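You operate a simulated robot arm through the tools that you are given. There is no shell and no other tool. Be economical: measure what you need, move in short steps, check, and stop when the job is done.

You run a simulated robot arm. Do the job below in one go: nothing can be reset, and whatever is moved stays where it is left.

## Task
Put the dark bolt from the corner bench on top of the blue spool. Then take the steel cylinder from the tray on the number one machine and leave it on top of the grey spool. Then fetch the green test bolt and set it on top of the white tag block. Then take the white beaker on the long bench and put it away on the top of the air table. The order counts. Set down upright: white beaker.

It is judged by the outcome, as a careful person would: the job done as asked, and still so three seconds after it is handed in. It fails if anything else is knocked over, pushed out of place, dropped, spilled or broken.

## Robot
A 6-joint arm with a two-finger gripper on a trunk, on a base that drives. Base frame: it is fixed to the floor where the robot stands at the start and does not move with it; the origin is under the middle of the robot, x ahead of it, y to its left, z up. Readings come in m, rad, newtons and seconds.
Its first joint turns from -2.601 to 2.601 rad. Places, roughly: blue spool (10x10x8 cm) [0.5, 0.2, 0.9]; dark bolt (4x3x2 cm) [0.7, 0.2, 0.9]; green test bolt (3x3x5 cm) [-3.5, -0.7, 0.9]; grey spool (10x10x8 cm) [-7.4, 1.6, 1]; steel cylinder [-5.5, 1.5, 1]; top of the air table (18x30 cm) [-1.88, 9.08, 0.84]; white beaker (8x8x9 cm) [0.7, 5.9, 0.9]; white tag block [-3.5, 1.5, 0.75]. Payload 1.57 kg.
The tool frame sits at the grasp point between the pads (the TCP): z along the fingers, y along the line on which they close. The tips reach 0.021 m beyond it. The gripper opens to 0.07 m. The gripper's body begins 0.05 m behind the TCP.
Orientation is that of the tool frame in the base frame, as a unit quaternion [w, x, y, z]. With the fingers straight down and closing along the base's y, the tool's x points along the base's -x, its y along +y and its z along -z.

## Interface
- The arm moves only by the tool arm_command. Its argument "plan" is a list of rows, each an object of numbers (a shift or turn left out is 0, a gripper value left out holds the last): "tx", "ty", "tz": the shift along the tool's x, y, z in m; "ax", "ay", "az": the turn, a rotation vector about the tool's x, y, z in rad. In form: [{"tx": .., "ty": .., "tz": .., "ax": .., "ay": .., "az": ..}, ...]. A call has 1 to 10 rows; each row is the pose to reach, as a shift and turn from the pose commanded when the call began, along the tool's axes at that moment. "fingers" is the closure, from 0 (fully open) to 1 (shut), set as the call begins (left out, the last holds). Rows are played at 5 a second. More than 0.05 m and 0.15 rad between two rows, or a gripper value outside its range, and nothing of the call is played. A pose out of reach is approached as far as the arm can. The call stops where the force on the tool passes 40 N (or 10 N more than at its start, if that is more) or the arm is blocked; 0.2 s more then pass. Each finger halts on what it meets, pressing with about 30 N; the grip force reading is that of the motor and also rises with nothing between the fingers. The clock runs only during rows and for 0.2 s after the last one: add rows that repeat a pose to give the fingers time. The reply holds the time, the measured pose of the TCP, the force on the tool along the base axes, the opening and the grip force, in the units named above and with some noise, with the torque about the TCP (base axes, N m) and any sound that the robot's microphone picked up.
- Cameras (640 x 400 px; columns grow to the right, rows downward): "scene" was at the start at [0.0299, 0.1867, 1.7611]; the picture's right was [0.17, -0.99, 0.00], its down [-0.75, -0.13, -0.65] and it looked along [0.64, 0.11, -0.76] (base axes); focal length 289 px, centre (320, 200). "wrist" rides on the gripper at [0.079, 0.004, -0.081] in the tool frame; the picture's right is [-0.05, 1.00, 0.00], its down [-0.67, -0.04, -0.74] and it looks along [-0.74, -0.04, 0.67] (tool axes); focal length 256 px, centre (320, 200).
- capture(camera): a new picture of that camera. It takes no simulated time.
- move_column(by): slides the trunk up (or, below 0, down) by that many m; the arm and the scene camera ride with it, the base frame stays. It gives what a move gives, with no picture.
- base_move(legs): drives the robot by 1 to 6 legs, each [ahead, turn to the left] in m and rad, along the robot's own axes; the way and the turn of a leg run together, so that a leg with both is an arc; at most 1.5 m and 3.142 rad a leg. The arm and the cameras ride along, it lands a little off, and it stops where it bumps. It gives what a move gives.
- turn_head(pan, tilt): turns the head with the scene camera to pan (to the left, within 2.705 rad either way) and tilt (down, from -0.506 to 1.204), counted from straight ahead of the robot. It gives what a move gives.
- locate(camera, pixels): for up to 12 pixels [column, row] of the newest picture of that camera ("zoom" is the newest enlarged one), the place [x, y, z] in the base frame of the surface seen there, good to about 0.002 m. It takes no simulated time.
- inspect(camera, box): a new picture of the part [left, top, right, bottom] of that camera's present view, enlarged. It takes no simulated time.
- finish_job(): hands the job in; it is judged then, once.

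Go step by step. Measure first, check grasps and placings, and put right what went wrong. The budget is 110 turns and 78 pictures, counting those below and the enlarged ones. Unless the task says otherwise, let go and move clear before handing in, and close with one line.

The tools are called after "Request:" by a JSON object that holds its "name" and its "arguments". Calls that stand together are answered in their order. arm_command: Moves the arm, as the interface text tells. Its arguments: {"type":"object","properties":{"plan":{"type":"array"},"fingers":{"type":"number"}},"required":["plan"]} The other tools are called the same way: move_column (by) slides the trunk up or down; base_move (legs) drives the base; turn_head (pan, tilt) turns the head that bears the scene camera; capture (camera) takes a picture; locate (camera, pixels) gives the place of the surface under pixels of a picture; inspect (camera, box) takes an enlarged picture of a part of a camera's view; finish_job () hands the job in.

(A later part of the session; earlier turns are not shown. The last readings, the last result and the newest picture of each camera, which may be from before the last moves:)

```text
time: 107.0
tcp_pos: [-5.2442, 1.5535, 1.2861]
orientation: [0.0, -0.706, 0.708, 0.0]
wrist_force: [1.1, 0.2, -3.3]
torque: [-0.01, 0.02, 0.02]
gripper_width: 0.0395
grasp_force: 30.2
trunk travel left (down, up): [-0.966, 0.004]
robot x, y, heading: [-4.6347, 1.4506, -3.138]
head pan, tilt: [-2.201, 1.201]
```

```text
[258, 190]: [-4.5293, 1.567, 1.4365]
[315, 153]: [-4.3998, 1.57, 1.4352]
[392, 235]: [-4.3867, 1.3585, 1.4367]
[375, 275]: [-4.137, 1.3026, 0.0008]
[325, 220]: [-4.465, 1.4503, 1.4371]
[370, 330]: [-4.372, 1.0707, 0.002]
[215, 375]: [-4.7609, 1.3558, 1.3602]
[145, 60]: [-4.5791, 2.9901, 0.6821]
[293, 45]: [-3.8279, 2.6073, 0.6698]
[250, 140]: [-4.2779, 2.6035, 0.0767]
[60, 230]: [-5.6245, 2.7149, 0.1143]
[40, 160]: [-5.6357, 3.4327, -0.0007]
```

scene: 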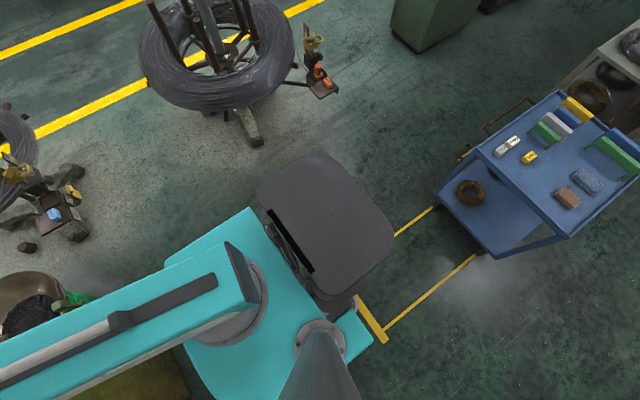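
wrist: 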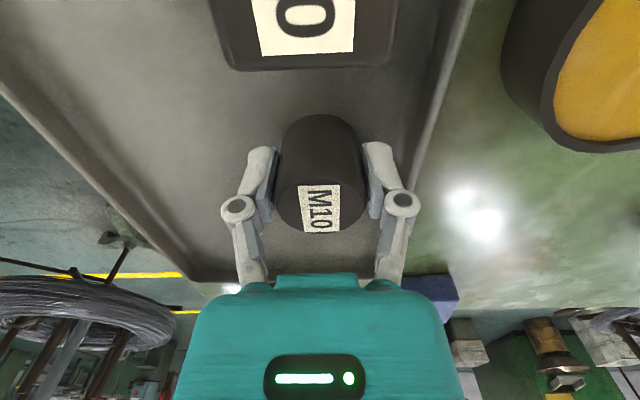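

The base itself is hidden below the trunk from here. I'll turn the wrist about 86° so its camera looks back at my own base and I can judge its width.

Request:
{"name": "arm_command", "arguments": {"plan": [{"az": 0.15}, {"az": 0.3}, {"az": 0.45}, {"az": 0.6}, {"az": 0.75}, {"az": 0.9}, {"az": 1.05}, {"az": 1.2}, {"az": 1.35}, {"az": 1.5}]}}

Request:
{"name": "capture", "arguments": {"camera": "wrist"}}

```text
time: 109.2
tcp_pos: [-5.2427, 1.5514, 1.2856]
orientation: [0.0, -0.032, 0.999, 0.0]
wrist_force: [0.2, 0.0, -3.0]
torque: [0.02, 0.03, 0.0]
gripper_width: 0.0397
grasp_force: 29.9
trunk travel left (down, up): [-0.966, 0.004]
robot x, y, heading: [-4.637, 1.4582, -3.139]
head pan, tilt: [-2.201, 1.201]
```

```text
47 pictures are left
```

wrist: 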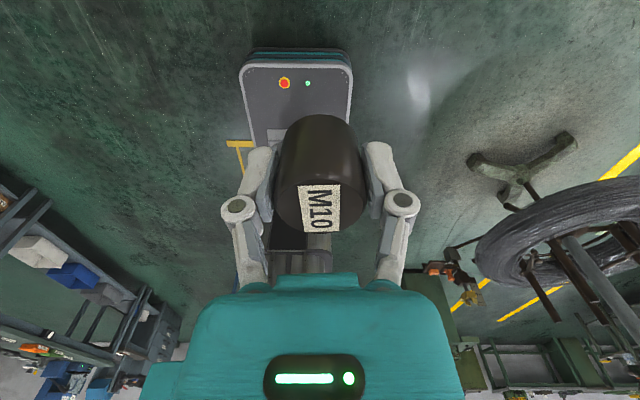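

The base is the grey plate with buttons at (240–352, 50–150). I'll measure its edges.

Request:
{"name": "locate", "arguments": {"camera": "wrist", "pixels": [[241, 75], [350, 75], [296, 66], [296, 50], [243, 120], [350, 120], [245, 68], [290, 240], [270, 260], [320, 265], [262, 110], [235, 78]]}}

```text
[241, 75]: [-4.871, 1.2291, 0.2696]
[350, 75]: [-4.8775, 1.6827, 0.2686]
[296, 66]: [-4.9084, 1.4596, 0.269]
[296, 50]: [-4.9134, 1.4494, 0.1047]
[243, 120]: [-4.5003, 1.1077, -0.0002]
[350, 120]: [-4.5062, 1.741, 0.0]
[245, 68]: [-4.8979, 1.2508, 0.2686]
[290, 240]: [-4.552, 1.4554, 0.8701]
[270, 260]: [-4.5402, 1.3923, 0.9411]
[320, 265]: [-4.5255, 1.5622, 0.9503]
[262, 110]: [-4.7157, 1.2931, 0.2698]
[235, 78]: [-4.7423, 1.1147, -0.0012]
```

The base is about 0.46 m wide, reaches 0.275 m ahead, and is only 0.27 m high, with a slim column. I'll turn and drive between the two wire stands at x≈−4.9 toward the aisle behind them.

Request:
{"name": "base_move", "arguments": {"legs": [[0, -1.395]]}}

Request:
{"name": "turn_head", "arguments": {"pan": 0.1, "tilt": 0.6}}

Request:
{"name": "capture", "arguments": {"camera": "scene"}}

```text
time: 114.6
tcp_pos: [-4.6612, 2.0724, 1.2862]
orientation: [0.0, 0.607, 0.794, 0.0]
wrist_force: [0.1, 0.7, -4.3]
torque: [0.02, -0.01, 0.04]
gripper_width: 0.0392
grasp_force: 30.5
trunk travel left (down, up): [-0.966, 0.004]
robot x, y, heading: [-4.6659, 1.4546, 1.775]
head pan, tilt: [-2.201, 1.201]
```

```text
time: 116.8
tcp_pos: [-4.6622, 2.0715, 1.2856]
orientation: [0.001, 0.607, 0.794, 0.0]
wrist_force: [-0.2, -0.3, -4.3]
torque: [0.06, 0.02, -0.04]
gripper_width: 0.0394
grasp_force: 30.3
trunk travel left (down, up): [-0.966, 0.004]
robot x, y, heading: [-4.6647, 1.4491, 1.773]
head pan, tilt: [0.099, 0.6]
```

```text
46 pictures are left
```

scene: 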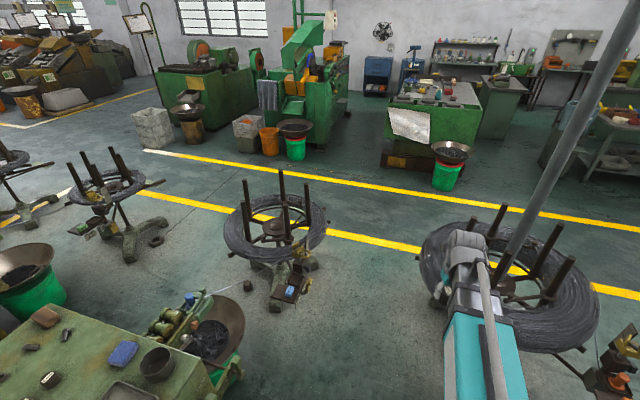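

The slot between the stand rings at (325,230) and (420,240) looks good. I'll measure the edges, including the tall pole.

Request:
{"name": "locate", "arguments": {"camera": "scene", "pixels": [[325, 230], [422, 250], [560, 130], [500, 275], [300, 285], [226, 235], [247, 285], [155, 240], [145, 180], [70, 190], [310, 265], [245, 182]]}}

```text
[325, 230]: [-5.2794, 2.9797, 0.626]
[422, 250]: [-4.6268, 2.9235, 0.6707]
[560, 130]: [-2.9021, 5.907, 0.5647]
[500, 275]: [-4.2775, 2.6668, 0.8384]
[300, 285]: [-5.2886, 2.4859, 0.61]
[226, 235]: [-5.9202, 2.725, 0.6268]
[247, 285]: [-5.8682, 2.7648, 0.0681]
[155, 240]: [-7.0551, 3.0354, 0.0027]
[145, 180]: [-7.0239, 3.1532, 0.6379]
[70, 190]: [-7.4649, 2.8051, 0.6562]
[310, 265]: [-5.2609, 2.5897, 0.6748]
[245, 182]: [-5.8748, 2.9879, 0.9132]
```

The gap runs from x −5.26 to −4.63 and my path crosses it at about −4.93, which is fine. I'll drive through, then along the aisle to x≈−6.46, and turn to face −y.

Request:
{"name": "base_move", "arguments": {"legs": [[1.5, 0], [0.75, 0], [0, 1.37], [1.33, 0], [0, 1.57]]}}

Request:
{"name": "turn_head", "arguments": {"pan": -0.2, "tilt": 0.7}}

Request:
{"name": "capture", "arguments": {"camera": "scene"}}

```text
time: 149.1
tcp_pos: [-6.5578, 3.0924, 1.2852]
orientation: [-0.001, 0.73, -0.683, 0.0]
wrist_force: [-1.8, 0.5, -4.0]
torque: [0.0, -0.03, -0.02]
gripper_width: 0.0396
grasp_force: 29.7
trunk travel left (down, up): [-0.966, 0.004]
robot x, y, heading: [-6.4648, 3.699, -1.578]
head pan, tilt: [0.099, 0.6]
```

```text
time: 149.8
tcp_pos: [-6.5587, 3.0926, 1.286]
orientation: [0.0, 0.73, -0.683, 0.0]
wrist_force: [0.6, 0.2, -4.4]
torque: [0.02, -0.01, 0.04]
gripper_width: 0.0394
grasp_force: 29.9
trunk travel left (down, up): [-0.966, 0.004]
robot x, y, heading: [-6.4664, 3.6959, -1.579]
head pan, tilt: [-0.201, 0.7]
```

```text
45 pictures are left
```

scene: 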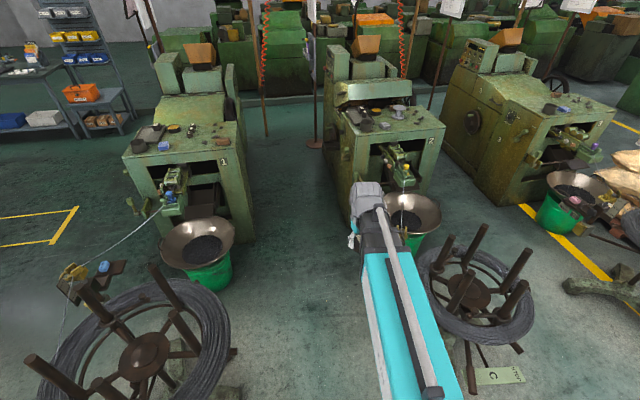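

The lane between machines 1 and 2 is clear floor, and the grey spool shows at (398,112). I'll measure the key points.

Request:
{"name": "locate", "arguments": {"camera": "scene", "pixels": [[398, 107], [378, 205], [235, 240], [332, 170], [250, 200], [420, 255], [230, 330], [340, 140], [418, 280], [380, 190], [398, 118]]}}

Request:
{"name": "inspect", "arguments": {"camera": "scene", "box": [310, 70, 470, 170]}}

```text
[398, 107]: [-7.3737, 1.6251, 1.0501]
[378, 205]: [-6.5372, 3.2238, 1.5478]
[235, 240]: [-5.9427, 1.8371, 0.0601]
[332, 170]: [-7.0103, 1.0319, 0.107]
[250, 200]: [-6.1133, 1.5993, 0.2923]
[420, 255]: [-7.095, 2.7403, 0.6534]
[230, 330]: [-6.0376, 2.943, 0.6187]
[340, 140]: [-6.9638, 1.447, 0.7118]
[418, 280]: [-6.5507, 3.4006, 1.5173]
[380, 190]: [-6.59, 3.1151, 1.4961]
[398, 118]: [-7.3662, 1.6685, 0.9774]
```

```text
4.00 times, centred on (390, 120) of scene
```

zoom: 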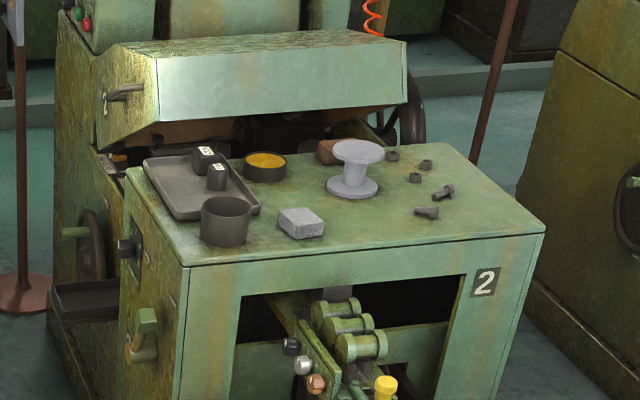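

The spool top is at (−7.38, 1.61, 1.05). I'll drive straight in to y≈1.9.

Request:
{"name": "base_move", "arguments": {"legs": [[1.5, 0], [0.3, 0]]}}

Request:
{"name": "turn_head", "arguments": {"pan": -1.2, "tilt": 0.75}}

Request:
{"name": "capture", "arguments": {"camera": "scene"}}

```text
time: 161.1
tcp_pos: [-6.5667, 1.2723, 1.2852]
orientation: [-0.001, 0.73, -0.683, 0.0]
wrist_force: [0.0, -0.2, -5.4]
torque: [-0.04, 0.02, 0.0]
gripper_width: 0.0398
grasp_force: 30.1
trunk travel left (down, up): [-0.966, 0.004]
robot x, y, heading: [-6.4732, 1.881, -1.574]
head pan, tilt: [-0.201, 0.7]
```

```text
time: 162.3
tcp_pos: [-6.5669, 1.2727, 1.2847]
orientation: [0.0, 0.73, -0.683, 0.0]
wrist_force: [0.3, -0.3, -4.2]
torque: [0.03, 0.01, 0.01]
gripper_width: 0.0394
grasp_force: 29.5
trunk travel left (down, up): [-0.966, 0.004]
robot x, y, heading: [-6.478, 1.8759, -1.571]
head pan, tilt: [-1.201, 0.75]
```

```text
43 pictures are left
```

scene: 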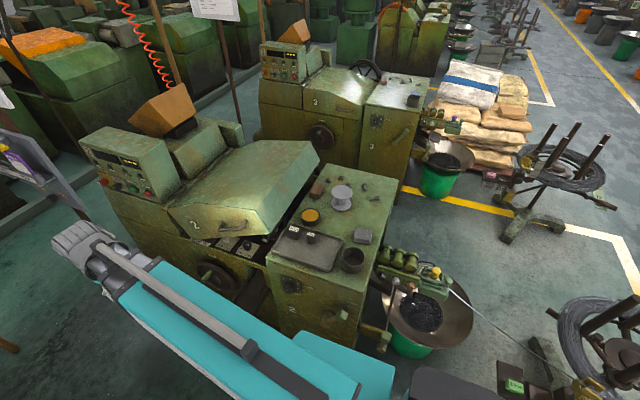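

The spool is at (342,195) and the raised lid corner at (310,165). I'll measure both and the clutter heights.

Request:
{"name": "inspect", "arguments": {"camera": "scene", "box": [270, 160, 400, 241]}}

Request:
{"name": "locate", "arguments": {"camera": "scene", "pixels": [[334, 191], [351, 191], [342, 187], [342, 197], [315, 160], [300, 145], [240, 140], [200, 150], [130, 160], [175, 100], [290, 215]]}}

Request:
{"name": "locate", "arguments": {"camera": "zoom", "pixels": [[304, 160], [405, 160], [355, 130], [355, 185], [355, 160]]}}

```text
4.92 times, centred on (335, 200) of scene
```

zoom: 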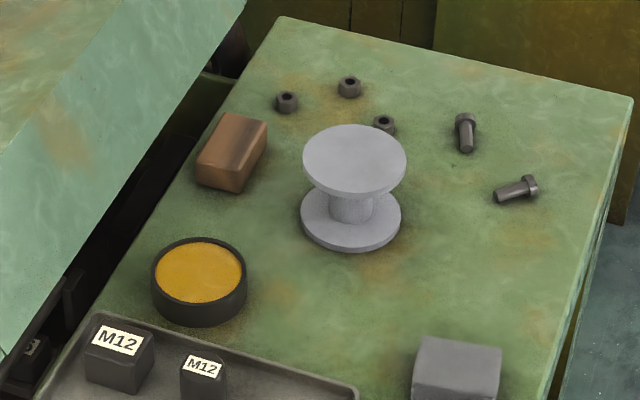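

```text
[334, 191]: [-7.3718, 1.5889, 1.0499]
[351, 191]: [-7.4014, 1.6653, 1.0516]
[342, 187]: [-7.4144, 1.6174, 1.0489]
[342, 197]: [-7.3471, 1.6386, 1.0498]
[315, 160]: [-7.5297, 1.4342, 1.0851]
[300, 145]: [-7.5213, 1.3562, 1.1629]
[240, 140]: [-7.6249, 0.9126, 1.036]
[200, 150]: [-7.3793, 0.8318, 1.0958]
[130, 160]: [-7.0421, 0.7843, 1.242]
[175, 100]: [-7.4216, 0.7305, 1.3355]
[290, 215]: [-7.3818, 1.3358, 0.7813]
```

```text
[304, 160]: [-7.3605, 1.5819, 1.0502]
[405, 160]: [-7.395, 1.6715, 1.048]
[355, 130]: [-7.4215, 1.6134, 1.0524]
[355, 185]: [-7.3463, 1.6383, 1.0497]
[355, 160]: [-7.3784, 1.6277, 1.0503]
```

The spool top is centred at (−7.382, 1.6265, 1.050), and the lid tops out near 1.17, so the straight path at z 1.28 is clear. I'll move the first half, turning the wrist along.

Request:
{"name": "arm_command", "arguments": {"plan": [{"tx": -0.0214, "ty": 0.0415, "az": 0.06}, {"tx": -0.0428, "ty": 0.083, "az": 0.12}, {"tx": -0.0642, "ty": 0.1246, "az": 0.18}, {"tx": -0.0856, "ty": 0.1661, "az": 0.24}, {"tx": -0.107, "ty": 0.2076, "az": 0.3}, {"tx": -0.1284, "ty": 0.2492, "az": 0.36}, {"tx": -0.1498, "ty": 0.2907, "az": 0.42}, {"tx": -0.1712, "ty": 0.3322, "az": 0.48}, {"tx": -0.1926, "ty": 0.3738, "az": 0.54}, {"tx": -0.214, "ty": 0.4153, "az": 0.6}]}}

```text
time: 164.5
tcp_pos: [-6.9972, 1.4593, 1.2848]
orientation: [0.0, -0.495, 0.869, 0.0]
wrist_force: [0.2, 0.3, -4.8]
torque: [0.0, 0.0, 0.02]
gripper_width: 0.0394
grasp_force: 29.9
trunk travel left (down, up): [-0.966, 0.004]
robot x, y, heading: [-6.4779, 1.8786, -1.573]
head pan, tilt: [-1.201, 0.75]
```

Halfway there as planned. Now the second half.

Request:
{"name": "arm_command", "arguments": {"plan": [{"tx": 0.0058, "ty": 0.0463, "az": 0.06}, {"tx": 0.0116, "ty": 0.0926, "az": 0.12}, {"tx": 0.0174, "ty": 0.1388, "az": 0.18}, {"tx": 0.0232, "ty": 0.1851, "az": 0.24}, {"tx": 0.029, "ty": 0.2314, "az": 0.3}, {"tx": 0.0349, "ty": 0.2777, "az": 0.36}, {"tx": 0.0407, "ty": 0.324, "az": 0.42}, {"tx": 0.0465, "ty": 0.3702, "az": 0.48}, {"tx": 0.0523, "ty": 0.4165, "az": 0.54}, {"tx": 0.0523, "ty": 0.4165, "az": 0.54}]}}

Request:
{"name": "move_column", "arguments": {"by": -0.16}}

Request:
{"name": "capture", "arguments": {"camera": "wrist"}}

Request:
{"name": "capture", "arguments": {"camera": "scene"}}

```text
time: 166.7
tcp_pos: [-7.3798, 1.6241, 1.2843]
orientation: [-0.001, -0.246, 0.969, 0.0]
wrist_force: [0.4, 0.0, -4.1]
torque: [0.01, 0.0, 0.01]
gripper_width: 0.0398
grasp_force: 30.5
trunk travel left (down, up): [-0.966, 0.004]
robot x, y, heading: [-6.4742, 1.8786, -1.578]
head pan, tilt: [-1.201, 0.75]
```

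```text
time: 168.6
tcp_pos: [-7.3797, 1.6251, 1.1247]
orientation: [0.001, -0.246, 0.969, 0.0]
wrist_force: [0.6, 0.1, -3.9]
torque: [0.01, -0.01, 0.01]
gripper_width: 0.0393
grasp_force: 30.3
trunk travel left (down, up): [-0.806, 0.164]
robot x, y, heading: [-6.478, 1.8817, -1.577]
head pan, tilt: [-1.201, 0.75]
```

```text
41 pictures are left
```

wrist: 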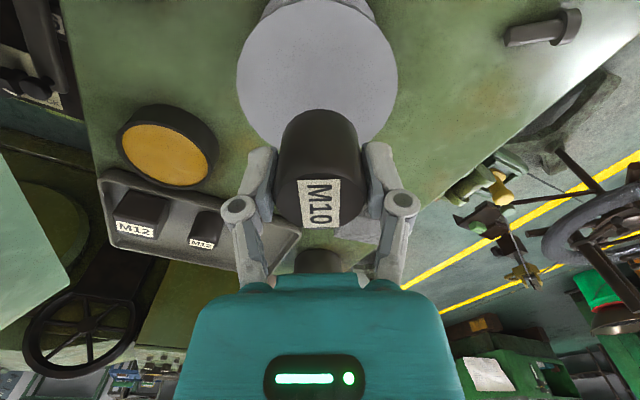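

```text
40 pictures are left
```

scene: 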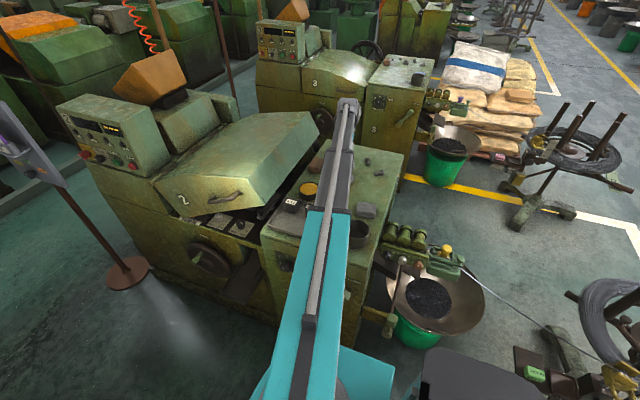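

The cylinder hangs centred over the spool's disc. I'll lower in two steps, watching the force.

Request:
{"name": "move_column", "arguments": {"by": -0.041}}

Request:
{"name": "move_column", "arguments": {"by": -0.004}}

```text
time: 169.4
tcp_pos: [-7.3802, 1.6241, 1.084]
orientation: [0.001, -0.246, 0.969, 0.0]
wrist_force: [-0.1, -0.3, -4.0]
torque: [-0.02, 0.02, -0.02]
gripper_width: 0.0395
grasp_force: 30.5
trunk travel left (down, up): [-0.765, 0.205]
robot x, y, heading: [-6.4795, 1.8838, -1.572]
head pan, tilt: [-1.201, 0.75]
```

```text
time: 169.9
tcp_pos: [-7.3799, 1.6248, 1.0803]
orientation: [0.0, -0.247, 0.969, 0.0]
wrist_force: [0.9, 0.2, -1.6]
torque: [0.01, 0.0, 0.01]
gripper_width: 0.0397
grasp_force: 30.3
trunk travel left (down, up): [-0.761, 0.209]
robot x, y, heading: [-6.4744, 1.8813, -1.575]
head pan, tilt: [-1.201, 0.75]
```

Force dropped from −4 to −1.6 N, so the cylinder is touching. I'll go 1 mm more, release, and lift.

Request:
{"name": "move_column", "arguments": {"by": -0.001}}

Request:
{"name": "arm_command", "arguments": {"plan": [{"tz": 0}, {"tz": 0}, {"tz": 0}], "fingers": 0.15}}

Request:
{"name": "move_column", "arguments": {"by": 0.2}}

Request:
{"name": "capture", "arguments": {"camera": "wrist"}}

```text
time: 170.4
tcp_pos: [-7.3798, 1.6251, 1.0799]
orientation: [0.0, -0.246, 0.969, 0.001]
wrist_force: [-3.3, -0.7, 10.2]
torque: [0.02, 0.06, -0.02]
gripper_width: 0.0394
grasp_force: 30.1
trunk travel left (down, up): [-0.76, 0.21]
robot x, y, heading: [-6.4779, 1.8776, -1.577]
head pan, tilt: [-1.201, 0.75]
```

```text
time: 171.2
tcp_pos: [-7.3808, 1.6248, 1.0798]
orientation: [0.0, -0.246, 0.969, 0.0]
wrist_force: [-0.7, -0.7, 0.0]
torque: [-0.01, 0.02, 0.0]
gripper_width: 0.0593
grasp_force: 0.0
trunk travel left (down, up): [-0.76, 0.21]
robot x, y, heading: [-6.4811, 1.8788, -1.575]
head pan, tilt: [-1.201, 0.75]
```

```text
time: 173.4
tcp_pos: [-7.3804, 1.6254, 1.2794]
orientation: [0.0, -0.246, 0.969, 0.0]
wrist_force: [0.7, 0.3, -0.1]
torque: [0.01, -0.02, -0.02]
gripper_width: 0.0595
grasp_force: 0.1
trunk travel left (down, up): [-0.96, 0.01]
robot x, y, heading: [-6.4793, 1.8785, -1.575]
head pan, tilt: [-1.201, 0.75]
```

```text
39 pictures are left
```

wrist: 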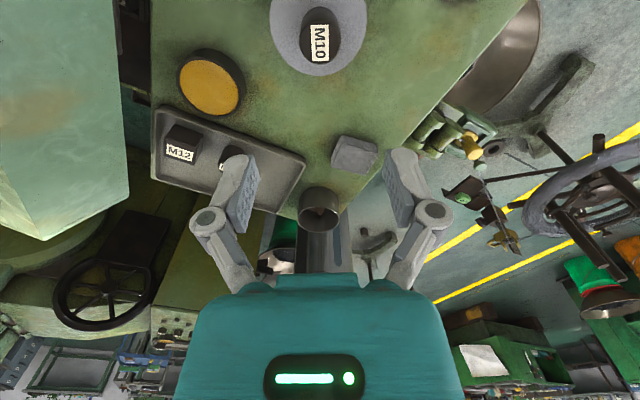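

The M10 cylinder stands on the grey spool at (318,38). I'll swing the arm back in front, along the same path.

Request:
{"name": "arm_command", "arguments": {"plan": [{"tx": -0.0286, "ty": -0.0365, "az": -0.06}, {"tx": -0.0572, "ty": -0.073, "az": -0.12}, {"tx": -0.0858, "ty": -0.1095, "az": -0.18}, {"tx": -0.1144, "ty": -0.146, "az": -0.24}, {"tx": -0.143, "ty": -0.1825, "az": -0.3}, {"tx": -0.1717, "ty": -0.219, "az": -0.36}, {"tx": -0.2, "ty": -0.2554, "az": -0.42}, {"tx": -0.2289, "ty": -0.292, "az": -0.48}, {"tx": -0.2575, "ty": -0.3284, "az": -0.54}]}}

Request:
{"name": "arm_command", "arguments": {"plan": [{"tx": -0.0058, "ty": -0.0465, "az": -0.06}, {"tx": -0.0117, "ty": -0.093, "az": -0.12}, {"tx": -0.0175, "ty": -0.1395, "az": -0.18}, {"tx": -0.0234, "ty": -0.186, "az": -0.24}, {"tx": -0.0292, "ty": -0.2325, "az": -0.3}, {"tx": -0.0351, "ty": -0.279, "az": -0.36}, {"tx": -0.041, "ty": -0.3255, "az": -0.42}, {"tx": -0.0468, "ty": -0.372, "az": -0.48}, {"tx": -0.0526, "ty": -0.4185, "az": -0.54}, {"tx": -0.0585, "ty": -0.465, "az": -0.6}]}}

Request:
{"name": "base_move", "arguments": {"legs": [[-1.5, 0], [-0.32, 0], [0, 1.575]]}}

Request:
{"name": "turn_head", "arguments": {"pan": -0.5, "tilt": 0.6}}

Request:
{"name": "capture", "arguments": {"camera": "scene"}}

```text
time: 175.4
tcp_pos: [-6.9951, 1.4593, 1.2793]
orientation: [-0.001, -0.496, 0.869, 0.002]
wrist_force: [0.4, -0.1, 0.3]
torque: [-0.01, 0.01, 0.02]
gripper_width: 0.0595
grasp_force: 0.1
trunk travel left (down, up): [-0.96, 0.01]
robot x, y, heading: [-6.4766, 1.879, -1.572]
head pan, tilt: [-1.201, 0.75]
```

```text
time: 177.6
tcp_pos: [-6.5658, 1.2715, 1.2795]
orientation: [0.0, 0.731, -0.683, 0.0]
wrist_force: [0.0, 0.8, 0.2]
torque: [-0.05, 0.02, -0.01]
gripper_width: 0.0596
grasp_force: 0.1
trunk travel left (down, up): [-0.96, 0.01]
robot x, y, heading: [-6.4769, 1.8803, -1.579]
head pan, tilt: [-1.201, 0.75]
```

```text
time: 194.6
tcp_pos: [-5.8876, 3.6355, 1.2802]
orientation: [0.0, 0.999, 0.038, 0.0]
wrist_force: [1.0, 0.2, 0.4]
torque: [0.0, -0.07, 0.02]
gripper_width: 0.0594
grasp_force: 0.1
trunk travel left (down, up): [-0.96, 0.01]
robot x, y, heading: [-6.4926, 3.6882, -0.003]
head pan, tilt: [-1.201, 0.75]
```

```text
time: 195.7
tcp_pos: [-5.8874, 3.6343, 1.2793]
orientation: [0.0, 0.999, 0.038, 0.0]
wrist_force: [-0.6, 0.5, -0.4]
torque: [0.01, -0.04, 0.0]
gripper_width: 0.0594
grasp_force: 0.1
trunk travel left (down, up): [-0.96, 0.01]
robot x, y, heading: [-6.4947, 3.6914, -0.004]
head pan, tilt: [-0.499, 0.6]
```

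```text
38 pictures are left
```

scene: 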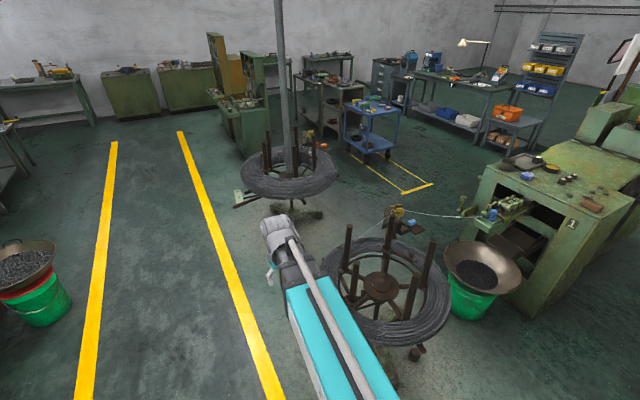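

The path back is clear. I'll drive back between the stands and into the corridor.

Request:
{"name": "base_move", "arguments": {"legs": [[1.4, 0], [0, -1.376], [1.5, 0], [0.775, 0], [0, -0.19]]}}

Request:
{"name": "base_move", "arguments": {"legs": [[1.42, 0], [0, 1.57], [1.15, 0], [0, -1.57]]}}

Request:
{"name": "turn_head", "arguments": {"pan": 0.0, "tilt": 0.85}}

Request:
{"name": "capture", "arguments": {"camera": "scene"}}

```text
time: 223.7
tcp_pos: [-4.6838, 0.8535, 1.2792]
orientation: [0.001, 0.739, -0.673, 0.0]
wrist_force: [-0.1, 0.3, -0.2]
torque: [0.03, 0.04, 0.01]
gripper_width: 0.0593
grasp_force: 0.1
trunk travel left (down, up): [-0.96, 0.01]
robot x, y, heading: [-4.6373, 1.4626, -1.549]
head pan, tilt: [-0.499, 0.6]
```

```text
time: 250.4
tcp_pos: [-3.5273, -0.6117, 1.2781]
orientation: [0.0, 0.729, -0.684, -0.001]
wrist_force: [0.0, 0.1, -0.7]
torque: [-0.01, -0.02, 0.01]
gripper_width: 0.0594
grasp_force: 0.0
trunk travel left (down, up): [-0.96, 0.01]
robot x, y, heading: [-3.4307, -0.0058, -1.571]
head pan, tilt: [-0.499, 0.6]
```

```text
time: 251.3
tcp_pos: [-3.5259, -0.6099, 1.2791]
orientation: [0.0, 0.729, -0.684, 0.0]
wrist_force: [-0.9, 0.1, 0.9]
torque: [0.03, 0.0, -0.01]
gripper_width: 0.0595
grasp_force: 0.1
trunk travel left (down, up): [-0.96, 0.01]
robot x, y, heading: [-3.4309, -0.0019, -1.568]
head pan, tilt: [0.0, 0.85]
```

```text
37 pictures are left
```

scene: 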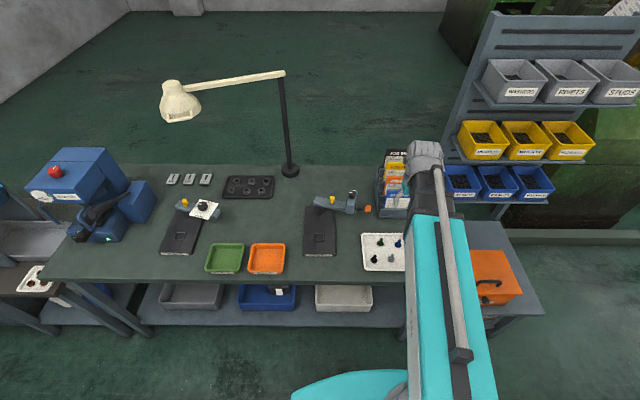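

The white tray with the test bolts is at (383,252). I'll zoom and measure.

Request:
{"name": "inspect", "arguments": {"camera": "scene", "box": [350, 220, 420, 264]}}

Request:
{"name": "capture", "arguments": {"camera": "wrist"}}

```text
9.09 times, centred on (385, 242) of scene
```

zoom: 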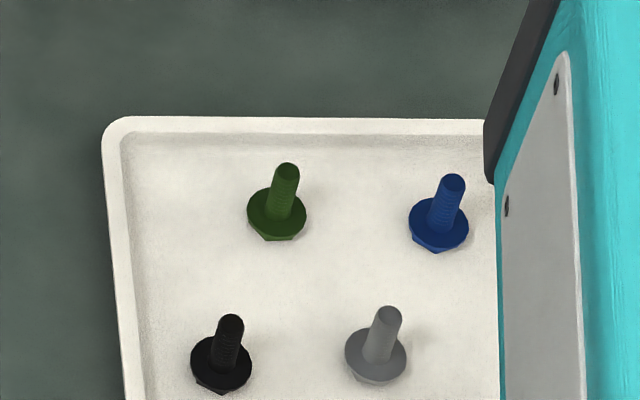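

```text
35 pictures are left
```

wrist: 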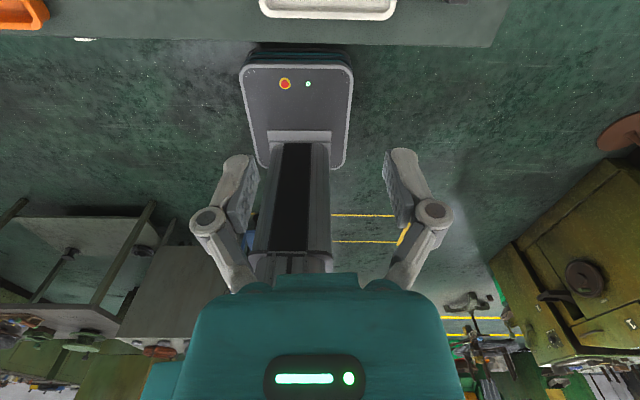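

The green bolt stands head-down with its shank up, at (277,205) in the zoom. I'll measure all four bolts and the tray.

Request:
{"name": "locate", "arguments": {"camera": "zoom", "pixels": [[287, 168], [282, 195], [277, 220], [452, 180], [440, 225], [229, 320], [222, 365], [388, 312], [376, 355], [345, 250], [115, 250], [300, 125]]}}

```text
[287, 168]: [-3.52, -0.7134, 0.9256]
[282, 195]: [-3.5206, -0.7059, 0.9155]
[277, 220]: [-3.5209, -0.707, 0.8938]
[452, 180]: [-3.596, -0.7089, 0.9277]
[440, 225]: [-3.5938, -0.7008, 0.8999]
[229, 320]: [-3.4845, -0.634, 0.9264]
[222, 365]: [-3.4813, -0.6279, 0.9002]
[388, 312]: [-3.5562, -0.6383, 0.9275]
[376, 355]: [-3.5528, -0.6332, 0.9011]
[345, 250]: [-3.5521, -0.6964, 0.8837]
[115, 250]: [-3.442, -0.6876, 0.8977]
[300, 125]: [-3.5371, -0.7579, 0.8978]
```

The green bolt is at (−3.520, −0.711) with its top at z 0.926 and the tray floor at 0.884. The wrist camera will come down on the −y side, so I'll check the heights of things there.

Request:
{"name": "locate", "arguments": {"camera": "scene", "pixels": [[395, 155], [385, 190], [395, 205], [380, 160], [355, 195], [335, 203], [290, 100], [230, 82], [465, 90], [470, 200], [290, 165]]}}

```text
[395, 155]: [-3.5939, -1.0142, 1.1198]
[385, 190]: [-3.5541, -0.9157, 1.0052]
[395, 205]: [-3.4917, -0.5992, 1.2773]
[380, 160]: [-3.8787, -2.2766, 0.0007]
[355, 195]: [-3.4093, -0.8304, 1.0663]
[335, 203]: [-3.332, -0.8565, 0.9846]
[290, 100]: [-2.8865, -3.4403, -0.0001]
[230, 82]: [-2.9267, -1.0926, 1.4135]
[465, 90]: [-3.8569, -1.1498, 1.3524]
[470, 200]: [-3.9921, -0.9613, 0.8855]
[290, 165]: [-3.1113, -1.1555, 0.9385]
```

The rack front is at y≈−0.915 and the clamp at (−3.41, −0.83), which leaves about 0.09 m of room. I'll move over the bolt, narrow the fingers, and come down to about z 1.0.

Request:
{"name": "arm_command", "arguments": {"plan": [{"tx": 0.034}, {"tx": 0.068}, {"tx": 0.1012, "ty": 0.0005}, {"tx": 0.1012, "ty": 0.0005}], "fingers": 0.4}}

Request:
{"name": "move_column", "arguments": {"by": -0.26}}

Request:
{"name": "capture", "arguments": {"camera": "wrist"}}

```text
time: 252.3
tcp_pos: [-3.5221, -0.7124, 1.2789]
orientation: [0.0, 0.73, -0.684, 0.0]
wrist_force: [-0.4, -0.2, 0.5]
torque: [-0.01, 0.01, 0.02]
gripper_width: 0.0421
grasp_force: 0.0
trunk travel left (down, up): [-0.96, 0.01]
robot x, y, heading: [-3.4307, -0.0058, -1.566]
head pan, tilt: [0.0, 0.85]
```

```text
time: 255.0
tcp_pos: [-3.5215, -0.7107, 1.0197]
orientation: [0.0, 0.729, -0.684, 0.0]
wrist_force: [0.5, -0.7, 0.4]
torque: [0.02, -0.02, 0.0]
gripper_width: 0.0417
grasp_force: 0.1
trunk travel left (down, up): [-0.7, 0.27]
robot x, y, heading: [-3.4315, -0.007, -1.569]
head pan, tilt: [0.0, 0.85]
```

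```text
34 pictures are left
```

wrist: 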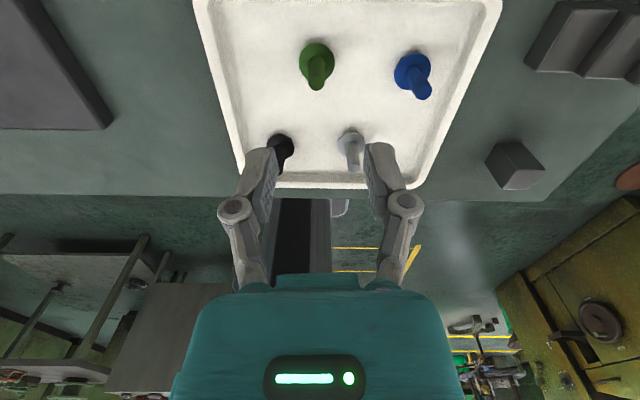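

Request:
{"name": "locate", "arguments": {"camera": "wrist", "pixels": [[317, 84], [317, 72], [317, 60], [310, 72], [323, 72], [302, 52], [332, 52], [417, 93], [280, 145], [350, 140]]}}

```text
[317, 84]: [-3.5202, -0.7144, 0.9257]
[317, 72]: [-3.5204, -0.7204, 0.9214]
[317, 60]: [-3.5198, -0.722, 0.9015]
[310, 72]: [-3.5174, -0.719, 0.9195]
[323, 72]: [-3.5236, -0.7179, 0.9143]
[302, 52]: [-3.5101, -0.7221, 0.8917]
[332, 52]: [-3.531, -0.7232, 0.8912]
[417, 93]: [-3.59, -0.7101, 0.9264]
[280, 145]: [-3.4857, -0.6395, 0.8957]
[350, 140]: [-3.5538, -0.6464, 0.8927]
```

The bolt shank is centred at (−3.520, −0.713). I'll make a small correction, then descend to TCP z≈0.926 and grip.

Request:
{"name": "arm_command", "arguments": {"plan": [{"tx": 0.0025, "ty": -0.001}, {"tx": 0.0025, "ty": -0.001}], "fingers": 0.5}}

Request:
{"name": "move_column", "arguments": {"by": -0.093}}

Request:
{"name": "capture", "arguments": {"camera": "wrist"}}

```text
time: 255.6
tcp_pos: [-3.5204, -0.7135, 1.0193]
orientation: [0.001, 0.729, -0.684, 0.0]
wrist_force: [0.5, -0.1, -0.8]
torque: [0.0, 0.01, 0.02]
gripper_width: 0.0349
grasp_force: 0.0
trunk travel left (down, up): [-0.7, 0.27]
robot x, y, heading: [-3.4362, -0.0068, -1.568]
head pan, tilt: [0.0, 0.85]
```

```text
time: 256.9
tcp_pos: [-3.5206, -0.7143, 0.9258]
orientation: [0.001, 0.73, -0.684, 0.0]
wrist_force: [0.6, 0.5, -0.3]
torque: [-0.03, -0.03, 0.02]
gripper_width: 0.0347
grasp_force: 0.1
trunk travel left (down, up): [-0.607, 0.363]
robot x, y, heading: [-3.4324, -0.0073, -1.573]
head pan, tilt: [0.0, 0.85]
```

```text
33 pictures are left
```

wrist: 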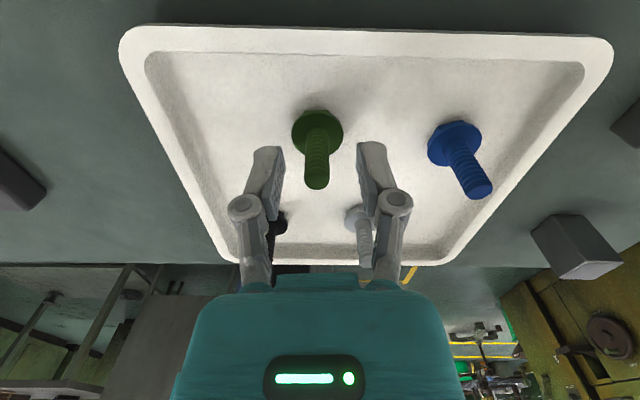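

The shank at (317,165) is centred between the pads. I'll close, then lift.

Request:
{"name": "arm_command", "arguments": {"plan": [{"tx": 0}, {"tx": 0}, {"tx": 0}, {"tx": 0}], "fingers": 1}}

Request:
{"name": "move_column", "arguments": {"by": 0.35}}

Request:
{"name": "capture", "arguments": {"camera": "wrist"}}

```text
time: 257.9
tcp_pos: [-3.5221, -0.7133, 0.9257]
orientation: [0.0, 0.73, -0.684, 0.0]
wrist_force: [-0.1, 0.6, 0.5]
torque: [0.01, 0.0, 0.0]
gripper_width: 0.0108
grasp_force: 29.9
trunk travel left (down, up): [-0.607, 0.363]
robot x, y, heading: [-3.4349, -0.0079, -1.572]
head pan, tilt: [0.0, 0.85]
```

```text
time: 261.3
tcp_pos: [-3.521, -0.7149, 1.2758]
orientation: [0.0, 0.729, -0.684, -0.001]
wrist_force: [0.4, -0.7, -0.9]
torque: [0.02, 0.01, -0.04]
gripper_width: 0.0108
grasp_force: 29.8
trunk travel left (down, up): [-0.957, 0.013]
robot x, y, heading: [-3.4318, -0.0052, -1.568]
head pan, tilt: [0.0, 0.85]
```

```text
32 pictures are left
```

wrist: 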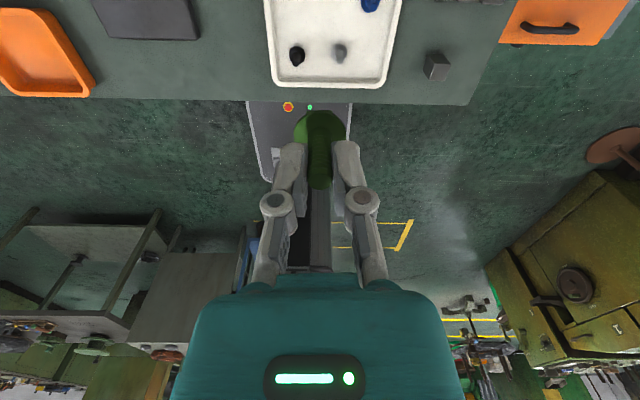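

The green bolt is held. I'll drive round to the −x side of the trolley and face it.

Request:
{"name": "base_move", "arguments": {"legs": [[0, -1.57], [0.82, 0], [0, -1.57], [1.45, 0], [0, -1.57]]}}

Request:
{"name": "turn_head", "arguments": {"pan": -0.1, "tilt": 0.9}}

Request:
{"name": "capture", "arguments": {"camera": "scene"}}

```text
time: 292.2
tcp_pos: [-3.5059, 1.3477, 1.2758]
orientation: [0.0, 1.0, 0.023, 0.0]
wrist_force: [-0.3, -0.1, -0.4]
torque: [-0.02, 0.03, -0.01]
gripper_width: 0.0106
grasp_force: 29.5
trunk travel left (down, up): [-0.957, 0.013]
robot x, y, heading: [-4.2114, 1.492, -0.011]
head pan, tilt: [0.0, 0.85]
```

```text
time: 292.9
tcp_pos: [-3.506, 1.3491, 1.2761]
orientation: [0.0, 1.0, 0.022, -0.001]
wrist_force: [0.4, 0.8, 0.2]
torque: [-0.03, 0.0, 0.02]
gripper_width: 0.0106
grasp_force: 30.2
trunk travel left (down, up): [-0.957, 0.013]
robot x, y, heading: [-4.2102, 1.4905, -0.012]
head pan, tilt: [-0.099, 0.901]
```

```text
31 pictures are left
```

scene: 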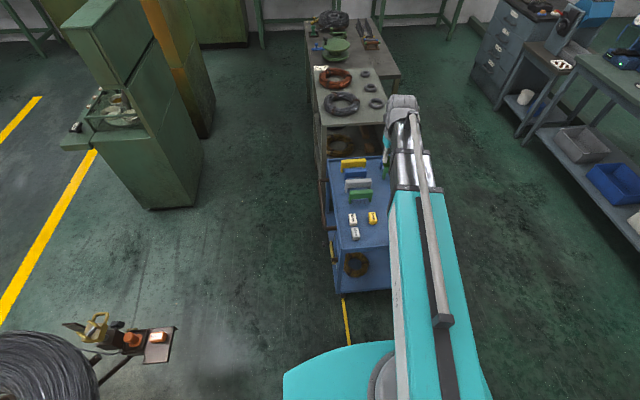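

The trolley's tags are at (352,218), (355,233) and (372,217). I'll zoom to tell white from grey and measure.

Request:
{"name": "inspect", "arguments": {"camera": "scene", "box": [325, 190, 405, 240]}}

Request:
{"name": "locate", "arguments": {"camera": "zoom", "pixels": [[218, 217], [210, 245], [240, 345], [235, 330], [250, 365], [195, 215], [250, 215], [215, 190], [222, 235], [375, 215], [285, 40], [140, 320]]}}

```text
8.00 times, centred on (365, 215) of scene
```

zoom: 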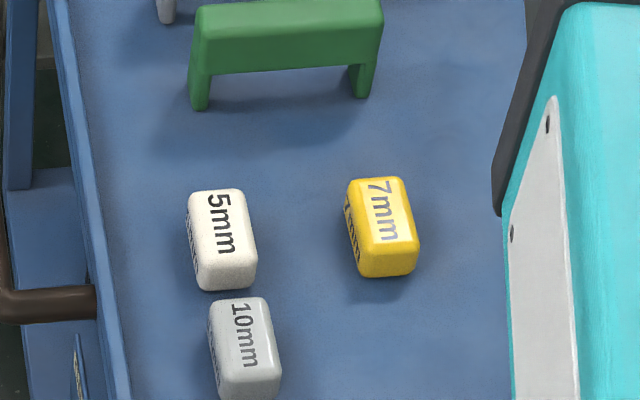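

```text
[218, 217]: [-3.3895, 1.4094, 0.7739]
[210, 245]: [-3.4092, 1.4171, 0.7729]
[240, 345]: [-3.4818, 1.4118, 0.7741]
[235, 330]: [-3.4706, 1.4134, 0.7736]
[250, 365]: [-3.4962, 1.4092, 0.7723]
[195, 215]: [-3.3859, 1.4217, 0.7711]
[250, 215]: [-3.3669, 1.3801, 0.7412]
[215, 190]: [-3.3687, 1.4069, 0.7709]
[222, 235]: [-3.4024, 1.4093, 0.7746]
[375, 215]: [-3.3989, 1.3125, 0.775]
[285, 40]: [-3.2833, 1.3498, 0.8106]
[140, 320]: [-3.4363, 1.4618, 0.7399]
```

The white block is the 5 mm one; the one in front (10 mm) is grey. I'll measure the white block's top outline.

Request:
{"name": "locate", "arguments": {"camera": "zoom", "pixels": [[197, 200], [237, 200], [250, 255], [201, 258], [222, 262], [222, 196], [199, 230], [245, 230], [220, 228], [226, 280]]}}

```text
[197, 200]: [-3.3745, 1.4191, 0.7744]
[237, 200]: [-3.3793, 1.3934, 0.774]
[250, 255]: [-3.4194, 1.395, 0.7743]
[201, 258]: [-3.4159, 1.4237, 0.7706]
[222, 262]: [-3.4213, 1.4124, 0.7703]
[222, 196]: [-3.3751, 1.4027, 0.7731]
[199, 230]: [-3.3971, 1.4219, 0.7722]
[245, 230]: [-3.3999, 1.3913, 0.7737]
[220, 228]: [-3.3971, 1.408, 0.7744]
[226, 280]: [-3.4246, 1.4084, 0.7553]
```

The white block's top is centred at (−3.397, 1.407, 0.774), so the bolt head should touch at TCP z≈0.816. I'll move above it and come partly down.

Request:
{"name": "arm_command", "arguments": {"plan": [{"tx": 0.037, "ty": -0.018}, {"tx": 0.074, "ty": -0.036}, {"tx": 0.1115, "ty": -0.0541}, {"tx": 0.1115, "ty": -0.0541}]}}

Request:
{"name": "move_column", "arguments": {"by": -0.4}}

Request:
{"name": "capture", "arguments": {"camera": "wrist"}}

```text
time: 293.9
tcp_pos: [-3.3972, 1.4095, 1.2765]
orientation: [0.0, 1.0, 0.021, 0.0]
wrist_force: [0.0, -0.5, 0.3]
torque: [0.0, -0.02, 0.0]
gripper_width: 0.0105
grasp_force: 29.8
trunk travel left (down, up): [-0.957, 0.013]
robot x, y, heading: [-4.2133, 1.4879, -0.007]
head pan, tilt: [-0.099, 0.901]
```

```text
time: 297.7
tcp_pos: [-3.397, 1.4081, 0.8768]
orientation: [0.0, 1.0, 0.022, 0.0]
wrist_force: [-0.4, -0.4, -1.3]
torque: [0.0, 0.01, 0.0]
gripper_width: 0.0105
grasp_force: 30.1
trunk travel left (down, up): [-0.557, 0.413]
robot x, y, heading: [-4.2099, 1.4899, -0.013]
head pan, tilt: [-0.099, 0.901]
```

```text
29 pictures are left
```

wrist: 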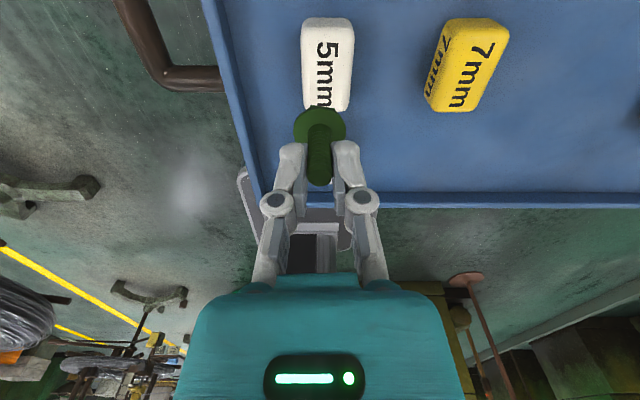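

I'll cross-check the block's position from this view.

Request:
{"name": "locate", "arguments": {"camera": "wrist", "pixels": [[306, 60], [351, 60], [328, 25], [340, 100], [310, 100], [322, 150]]}}

```text
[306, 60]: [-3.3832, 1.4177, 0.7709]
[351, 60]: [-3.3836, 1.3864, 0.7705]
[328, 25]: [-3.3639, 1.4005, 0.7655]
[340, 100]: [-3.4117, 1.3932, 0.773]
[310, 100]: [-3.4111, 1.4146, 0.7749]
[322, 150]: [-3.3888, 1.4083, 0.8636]
```

Block centre is y≈1.405, so I'll nudge 3 mm and lower close to contact.

Request:
{"name": "arm_command", "arguments": {"plan": [{"ty": 0.003}, {"ty": 0.003}]}}

Request:
{"name": "move_column", "arguments": {"by": -0.057}}

Request:
{"name": "move_column", "arguments": {"by": -0.003}}

```text
time: 298.3
tcp_pos: [-3.3962, 1.4044, 0.8753]
orientation: [0.001, 1.0, 0.023, 0.001]
wrist_force: [0.1, -0.8, 0.7]
torque: [-0.03, 0.0, -0.01]
gripper_width: 0.0107
grasp_force: 29.7
trunk travel left (down, up): [-0.557, 0.413]
robot x, y, heading: [-4.2117, 1.4938, -0.017]
head pan, tilt: [-0.099, 0.901]
```

```text
time: 299.3
tcp_pos: [-3.3958, 1.4055, 0.8189]
orientation: [0.0, 1.0, 0.022, 0.0]
wrist_force: [0.0, 0.5, 0.1]
torque: [0.02, 0.02, 0.01]
gripper_width: 0.0104
grasp_force: 30.0
trunk travel left (down, up): [-0.5, 0.47]
robot x, y, heading: [-4.2131, 1.489, -0.007]
head pan, tilt: [-0.099, 0.901]
```

```text
time: 299.8
tcp_pos: [-3.3962, 1.4057, 0.8156]
orientation: [0.0, 1.0, 0.023, 0.0]
wrist_force: [0.7, 0.2, 2.6]
torque: [0.01, -0.02, 0.03]
gripper_width: 0.0104
grasp_force: 30.2
trunk travel left (down, up): [-0.497, 0.473]
robot x, y, heading: [-4.2117, 1.4879, -0.015]
head pan, tilt: [-0.099, 0.901]
```

Contact shows as 2.6 N. I'll open, lift and look.

Request:
{"name": "arm_command", "arguments": {"plan": [{"tx": 0}, {"tx": 0}, {"tx": 0}], "fingers": 0.5}}

Request:
{"name": "move_column", "arguments": {"by": 0.12}}

Request:
{"name": "capture", "arguments": {"camera": "wrist"}}

Request:
{"name": "move_column", "arguments": {"by": 0.34}}

```text
time: 300.6
tcp_pos: [-3.3963, 1.4052, 0.8156]
orientation: [0.0, 1.0, 0.023, 0.0]
wrist_force: [0.4, -0.5, -0.4]
torque: [-0.01, 0.01, 0.01]
gripper_width: 0.0349
grasp_force: 0.3
trunk travel left (down, up): [-0.497, 0.473]
robot x, y, heading: [-4.2103, 1.4895, -0.012]
head pan, tilt: [-0.099, 0.901]
```

```text
time: 302.1
tcp_pos: [-3.3963, 1.407, 0.9363]
orientation: [0.0, 1.0, 0.022, 0.0]
wrist_force: [0.3, -0.5, -0.4]
torque: [0.02, -0.01, -0.01]
gripper_width: 0.0349
grasp_force: 0.1
trunk travel left (down, up): [-0.617, 0.353]
robot x, y, heading: [-4.2112, 1.4896, -0.014]
head pan, tilt: [-0.099, 0.901]
```

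```text
28 pictures are left
```

wrist: 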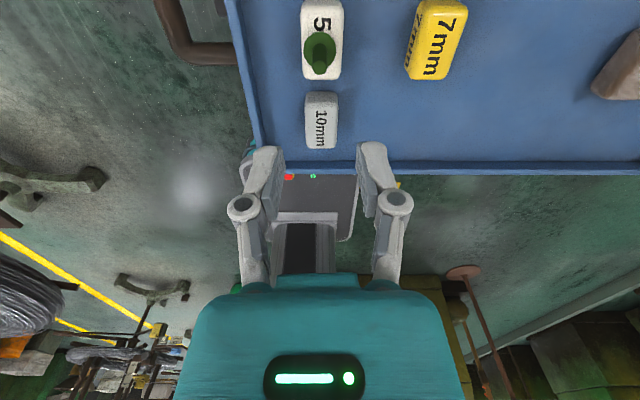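

```text
time: 305.4
tcp_pos: [-3.3961, 1.4053, 1.2763]
orientation: [0.0, 1.0, 0.023, 0.001]
wrist_force: [0.2, -0.8, 0.5]
torque: [0.0, 0.02, -0.01]
gripper_width: 0.0351
grasp_force: 0.0
trunk travel left (down, up): [-0.957, 0.013]
robot x, y, heading: [-4.2112, 1.4877, -0.01]
head pan, tilt: [-0.099, 0.901]
```

The green bolt stands on the white 5 mm block at (320,50). Next is the beaker near (0.7, 5.9), so I'll survey the way north-east.

Request:
{"name": "turn_head", "arguments": {"pan": 0.75, "tilt": 0.35}}

Request:
{"name": "capture", "arguments": {"camera": "scene"}}

Request:
{"name": "locate", "arguments": {"camera": "scene", "pixels": [[320, 300], [560, 360], [450, 330], [400, 200], [300, 200], [500, 200], [250, 180], [350, 160], [150, 200], [200, 250], [420, 260], [600, 250]]}}

```text
time: 306.6
tcp_pos: [-3.3962, 1.406, 1.2746]
orientation: [0.0, 1.0, 0.022, -0.001]
wrist_force: [-0.4, 0.2, 0.5]
torque: [0.0, 0.02, -0.01]
gripper_width: 0.035
grasp_force: 0.0
trunk travel left (down, up): [-0.957, 0.013]
robot x, y, heading: [-4.2112, 1.491, -0.011]
head pan, tilt: [0.75, 0.351]
```

```text
27 pictures are left
```

scene: 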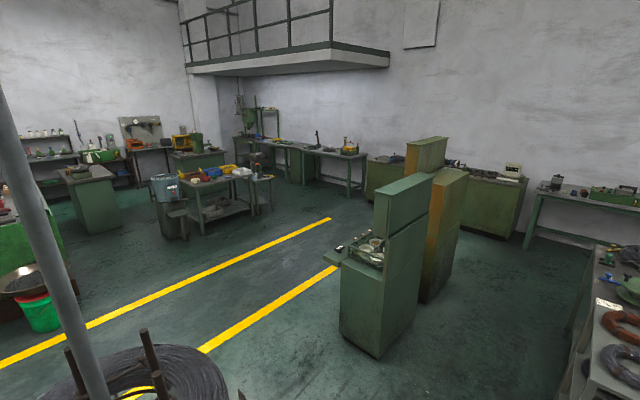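

```text
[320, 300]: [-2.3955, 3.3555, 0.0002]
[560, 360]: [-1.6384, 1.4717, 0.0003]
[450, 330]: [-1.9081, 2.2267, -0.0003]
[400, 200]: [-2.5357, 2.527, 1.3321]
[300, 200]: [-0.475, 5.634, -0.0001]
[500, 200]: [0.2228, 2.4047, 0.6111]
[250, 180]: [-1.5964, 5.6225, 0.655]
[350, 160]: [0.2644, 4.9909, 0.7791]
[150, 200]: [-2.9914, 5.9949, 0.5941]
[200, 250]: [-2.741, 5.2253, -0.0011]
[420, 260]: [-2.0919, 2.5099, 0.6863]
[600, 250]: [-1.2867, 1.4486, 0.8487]
```

The floor is open at (−2.4, 3.36) and on to (−0.5, 5.6). I'll retract the arm and take the aisle again, going east along y≈3.75.

Request:
{"name": "arm_command", "arguments": {"plan": [{"tx": -0.045}, {"tx": -0.09}, {"tx": -0.135}, {"tx": -0.18}, {"tx": -0.22}]}}

Request:
{"name": "base_move", "arguments": {"legs": [[0, 2.054], [1.5, 0], [0.08, 0], [0, -0.47], [0.85, 0], [0, -1.57]]}}

Request:
{"name": "turn_head", "arguments": {"pan": 0.0, "tilt": 0.5}}

Request:
{"name": "capture", "arguments": {"camera": "scene"}}

```text
time: 307.8
tcp_pos: [-3.6165, 1.3955, 1.2773]
orientation: [0.0, 1.0, 0.022, 0.0]
wrist_force: [-0.3, 0.9, 0.8]
torque: [-0.03, 0.0, 0.02]
gripper_width: 0.035
grasp_force: 0.2
trunk travel left (down, up): [-0.957, 0.013]
robot x, y, heading: [-4.2089, 1.4907, -0.009]
head pan, tilt: [0.75, 0.351]
```

```text
time: 337.8
tcp_pos: [-4.3417, 3.681, 1.2764]
orientation: [0.001, 1.0, 0.03, 0.0]
wrist_force: [1.0, 0.3, 0.1]
torque: [0.01, 0.05, 0.03]
gripper_width: 0.0351
grasp_force: 0.1
trunk travel left (down, up): [-0.957, 0.013]
robot x, y, heading: [-4.9365, 3.7929, 0.017]
head pan, tilt: [0.75, 0.351]
```

```text
time: 338.9
tcp_pos: [-4.3416, 3.6817, 1.2762]
orientation: [0.0, 1.0, 0.031, 0.0]
wrist_force: [0.3, 0.4, 0.2]
torque: [-0.03, 0.0, 0.0]
gripper_width: 0.0349
grasp_force: 0.1
trunk travel left (down, up): [-0.957, 0.013]
robot x, y, heading: [-4.9392, 3.7988, 0.017]
head pan, tilt: [0.0, 0.499]
```

```text
26 pictures are left
```

scene: 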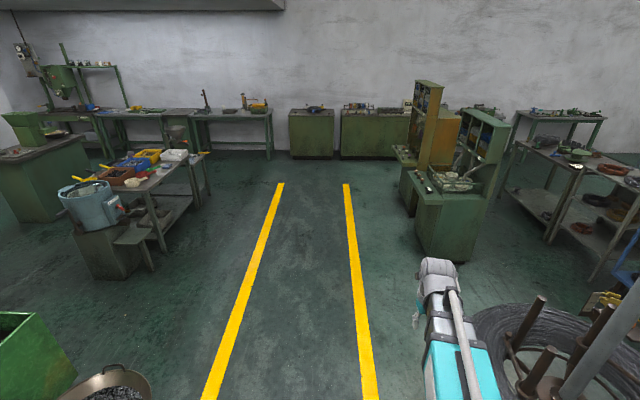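

The aisle between the yellow lines is clear. I'll drive 4.4 m along it and turn to +y.

Request:
{"name": "base_move", "arguments": {"legs": [[1.5, 0], [1.5, 0], [1.4, 0]]}}

Request:
{"name": "turn_head", "arguments": {"pan": 0.85, "tilt": 0.55}}

Request:
{"name": "capture", "arguments": {"camera": "scene"}}

```text
time: 365.1
tcp_pos: [0.0829, 3.8354, 1.2755]
orientation: [0.001, 0.999, 0.047, 0.001]
wrist_force: [-0.3, 0.9, 0.1]
torque: [0.0, 0.03, -0.01]
gripper_width: 0.0349
grasp_force: 0.1
trunk travel left (down, up): [-0.957, 0.013]
robot x, y, heading: [-0.5158, 3.9274, 0.045]
head pan, tilt: [0.0, 0.499]
```

```text
time: 366.2
tcp_pos: [0.0843, 3.8362, 1.2756]
orientation: [-0.001, 0.999, 0.048, 0.0]
wrist_force: [0.2, 0.0, 0.0]
torque: [0.02, 0.02, 0.0]
gripper_width: 0.0349
grasp_force: 0.0
trunk travel left (down, up): [-0.957, 0.013]
robot x, y, heading: [-0.5201, 3.9301, 0.048]
head pan, tilt: [0.85, 0.55]
```

```text
25 pictures are left
```

scene: 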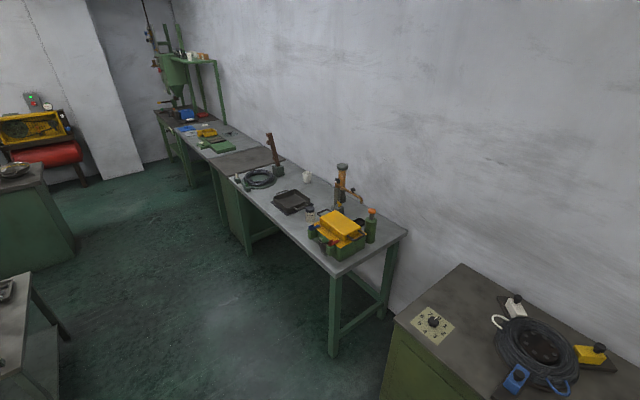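

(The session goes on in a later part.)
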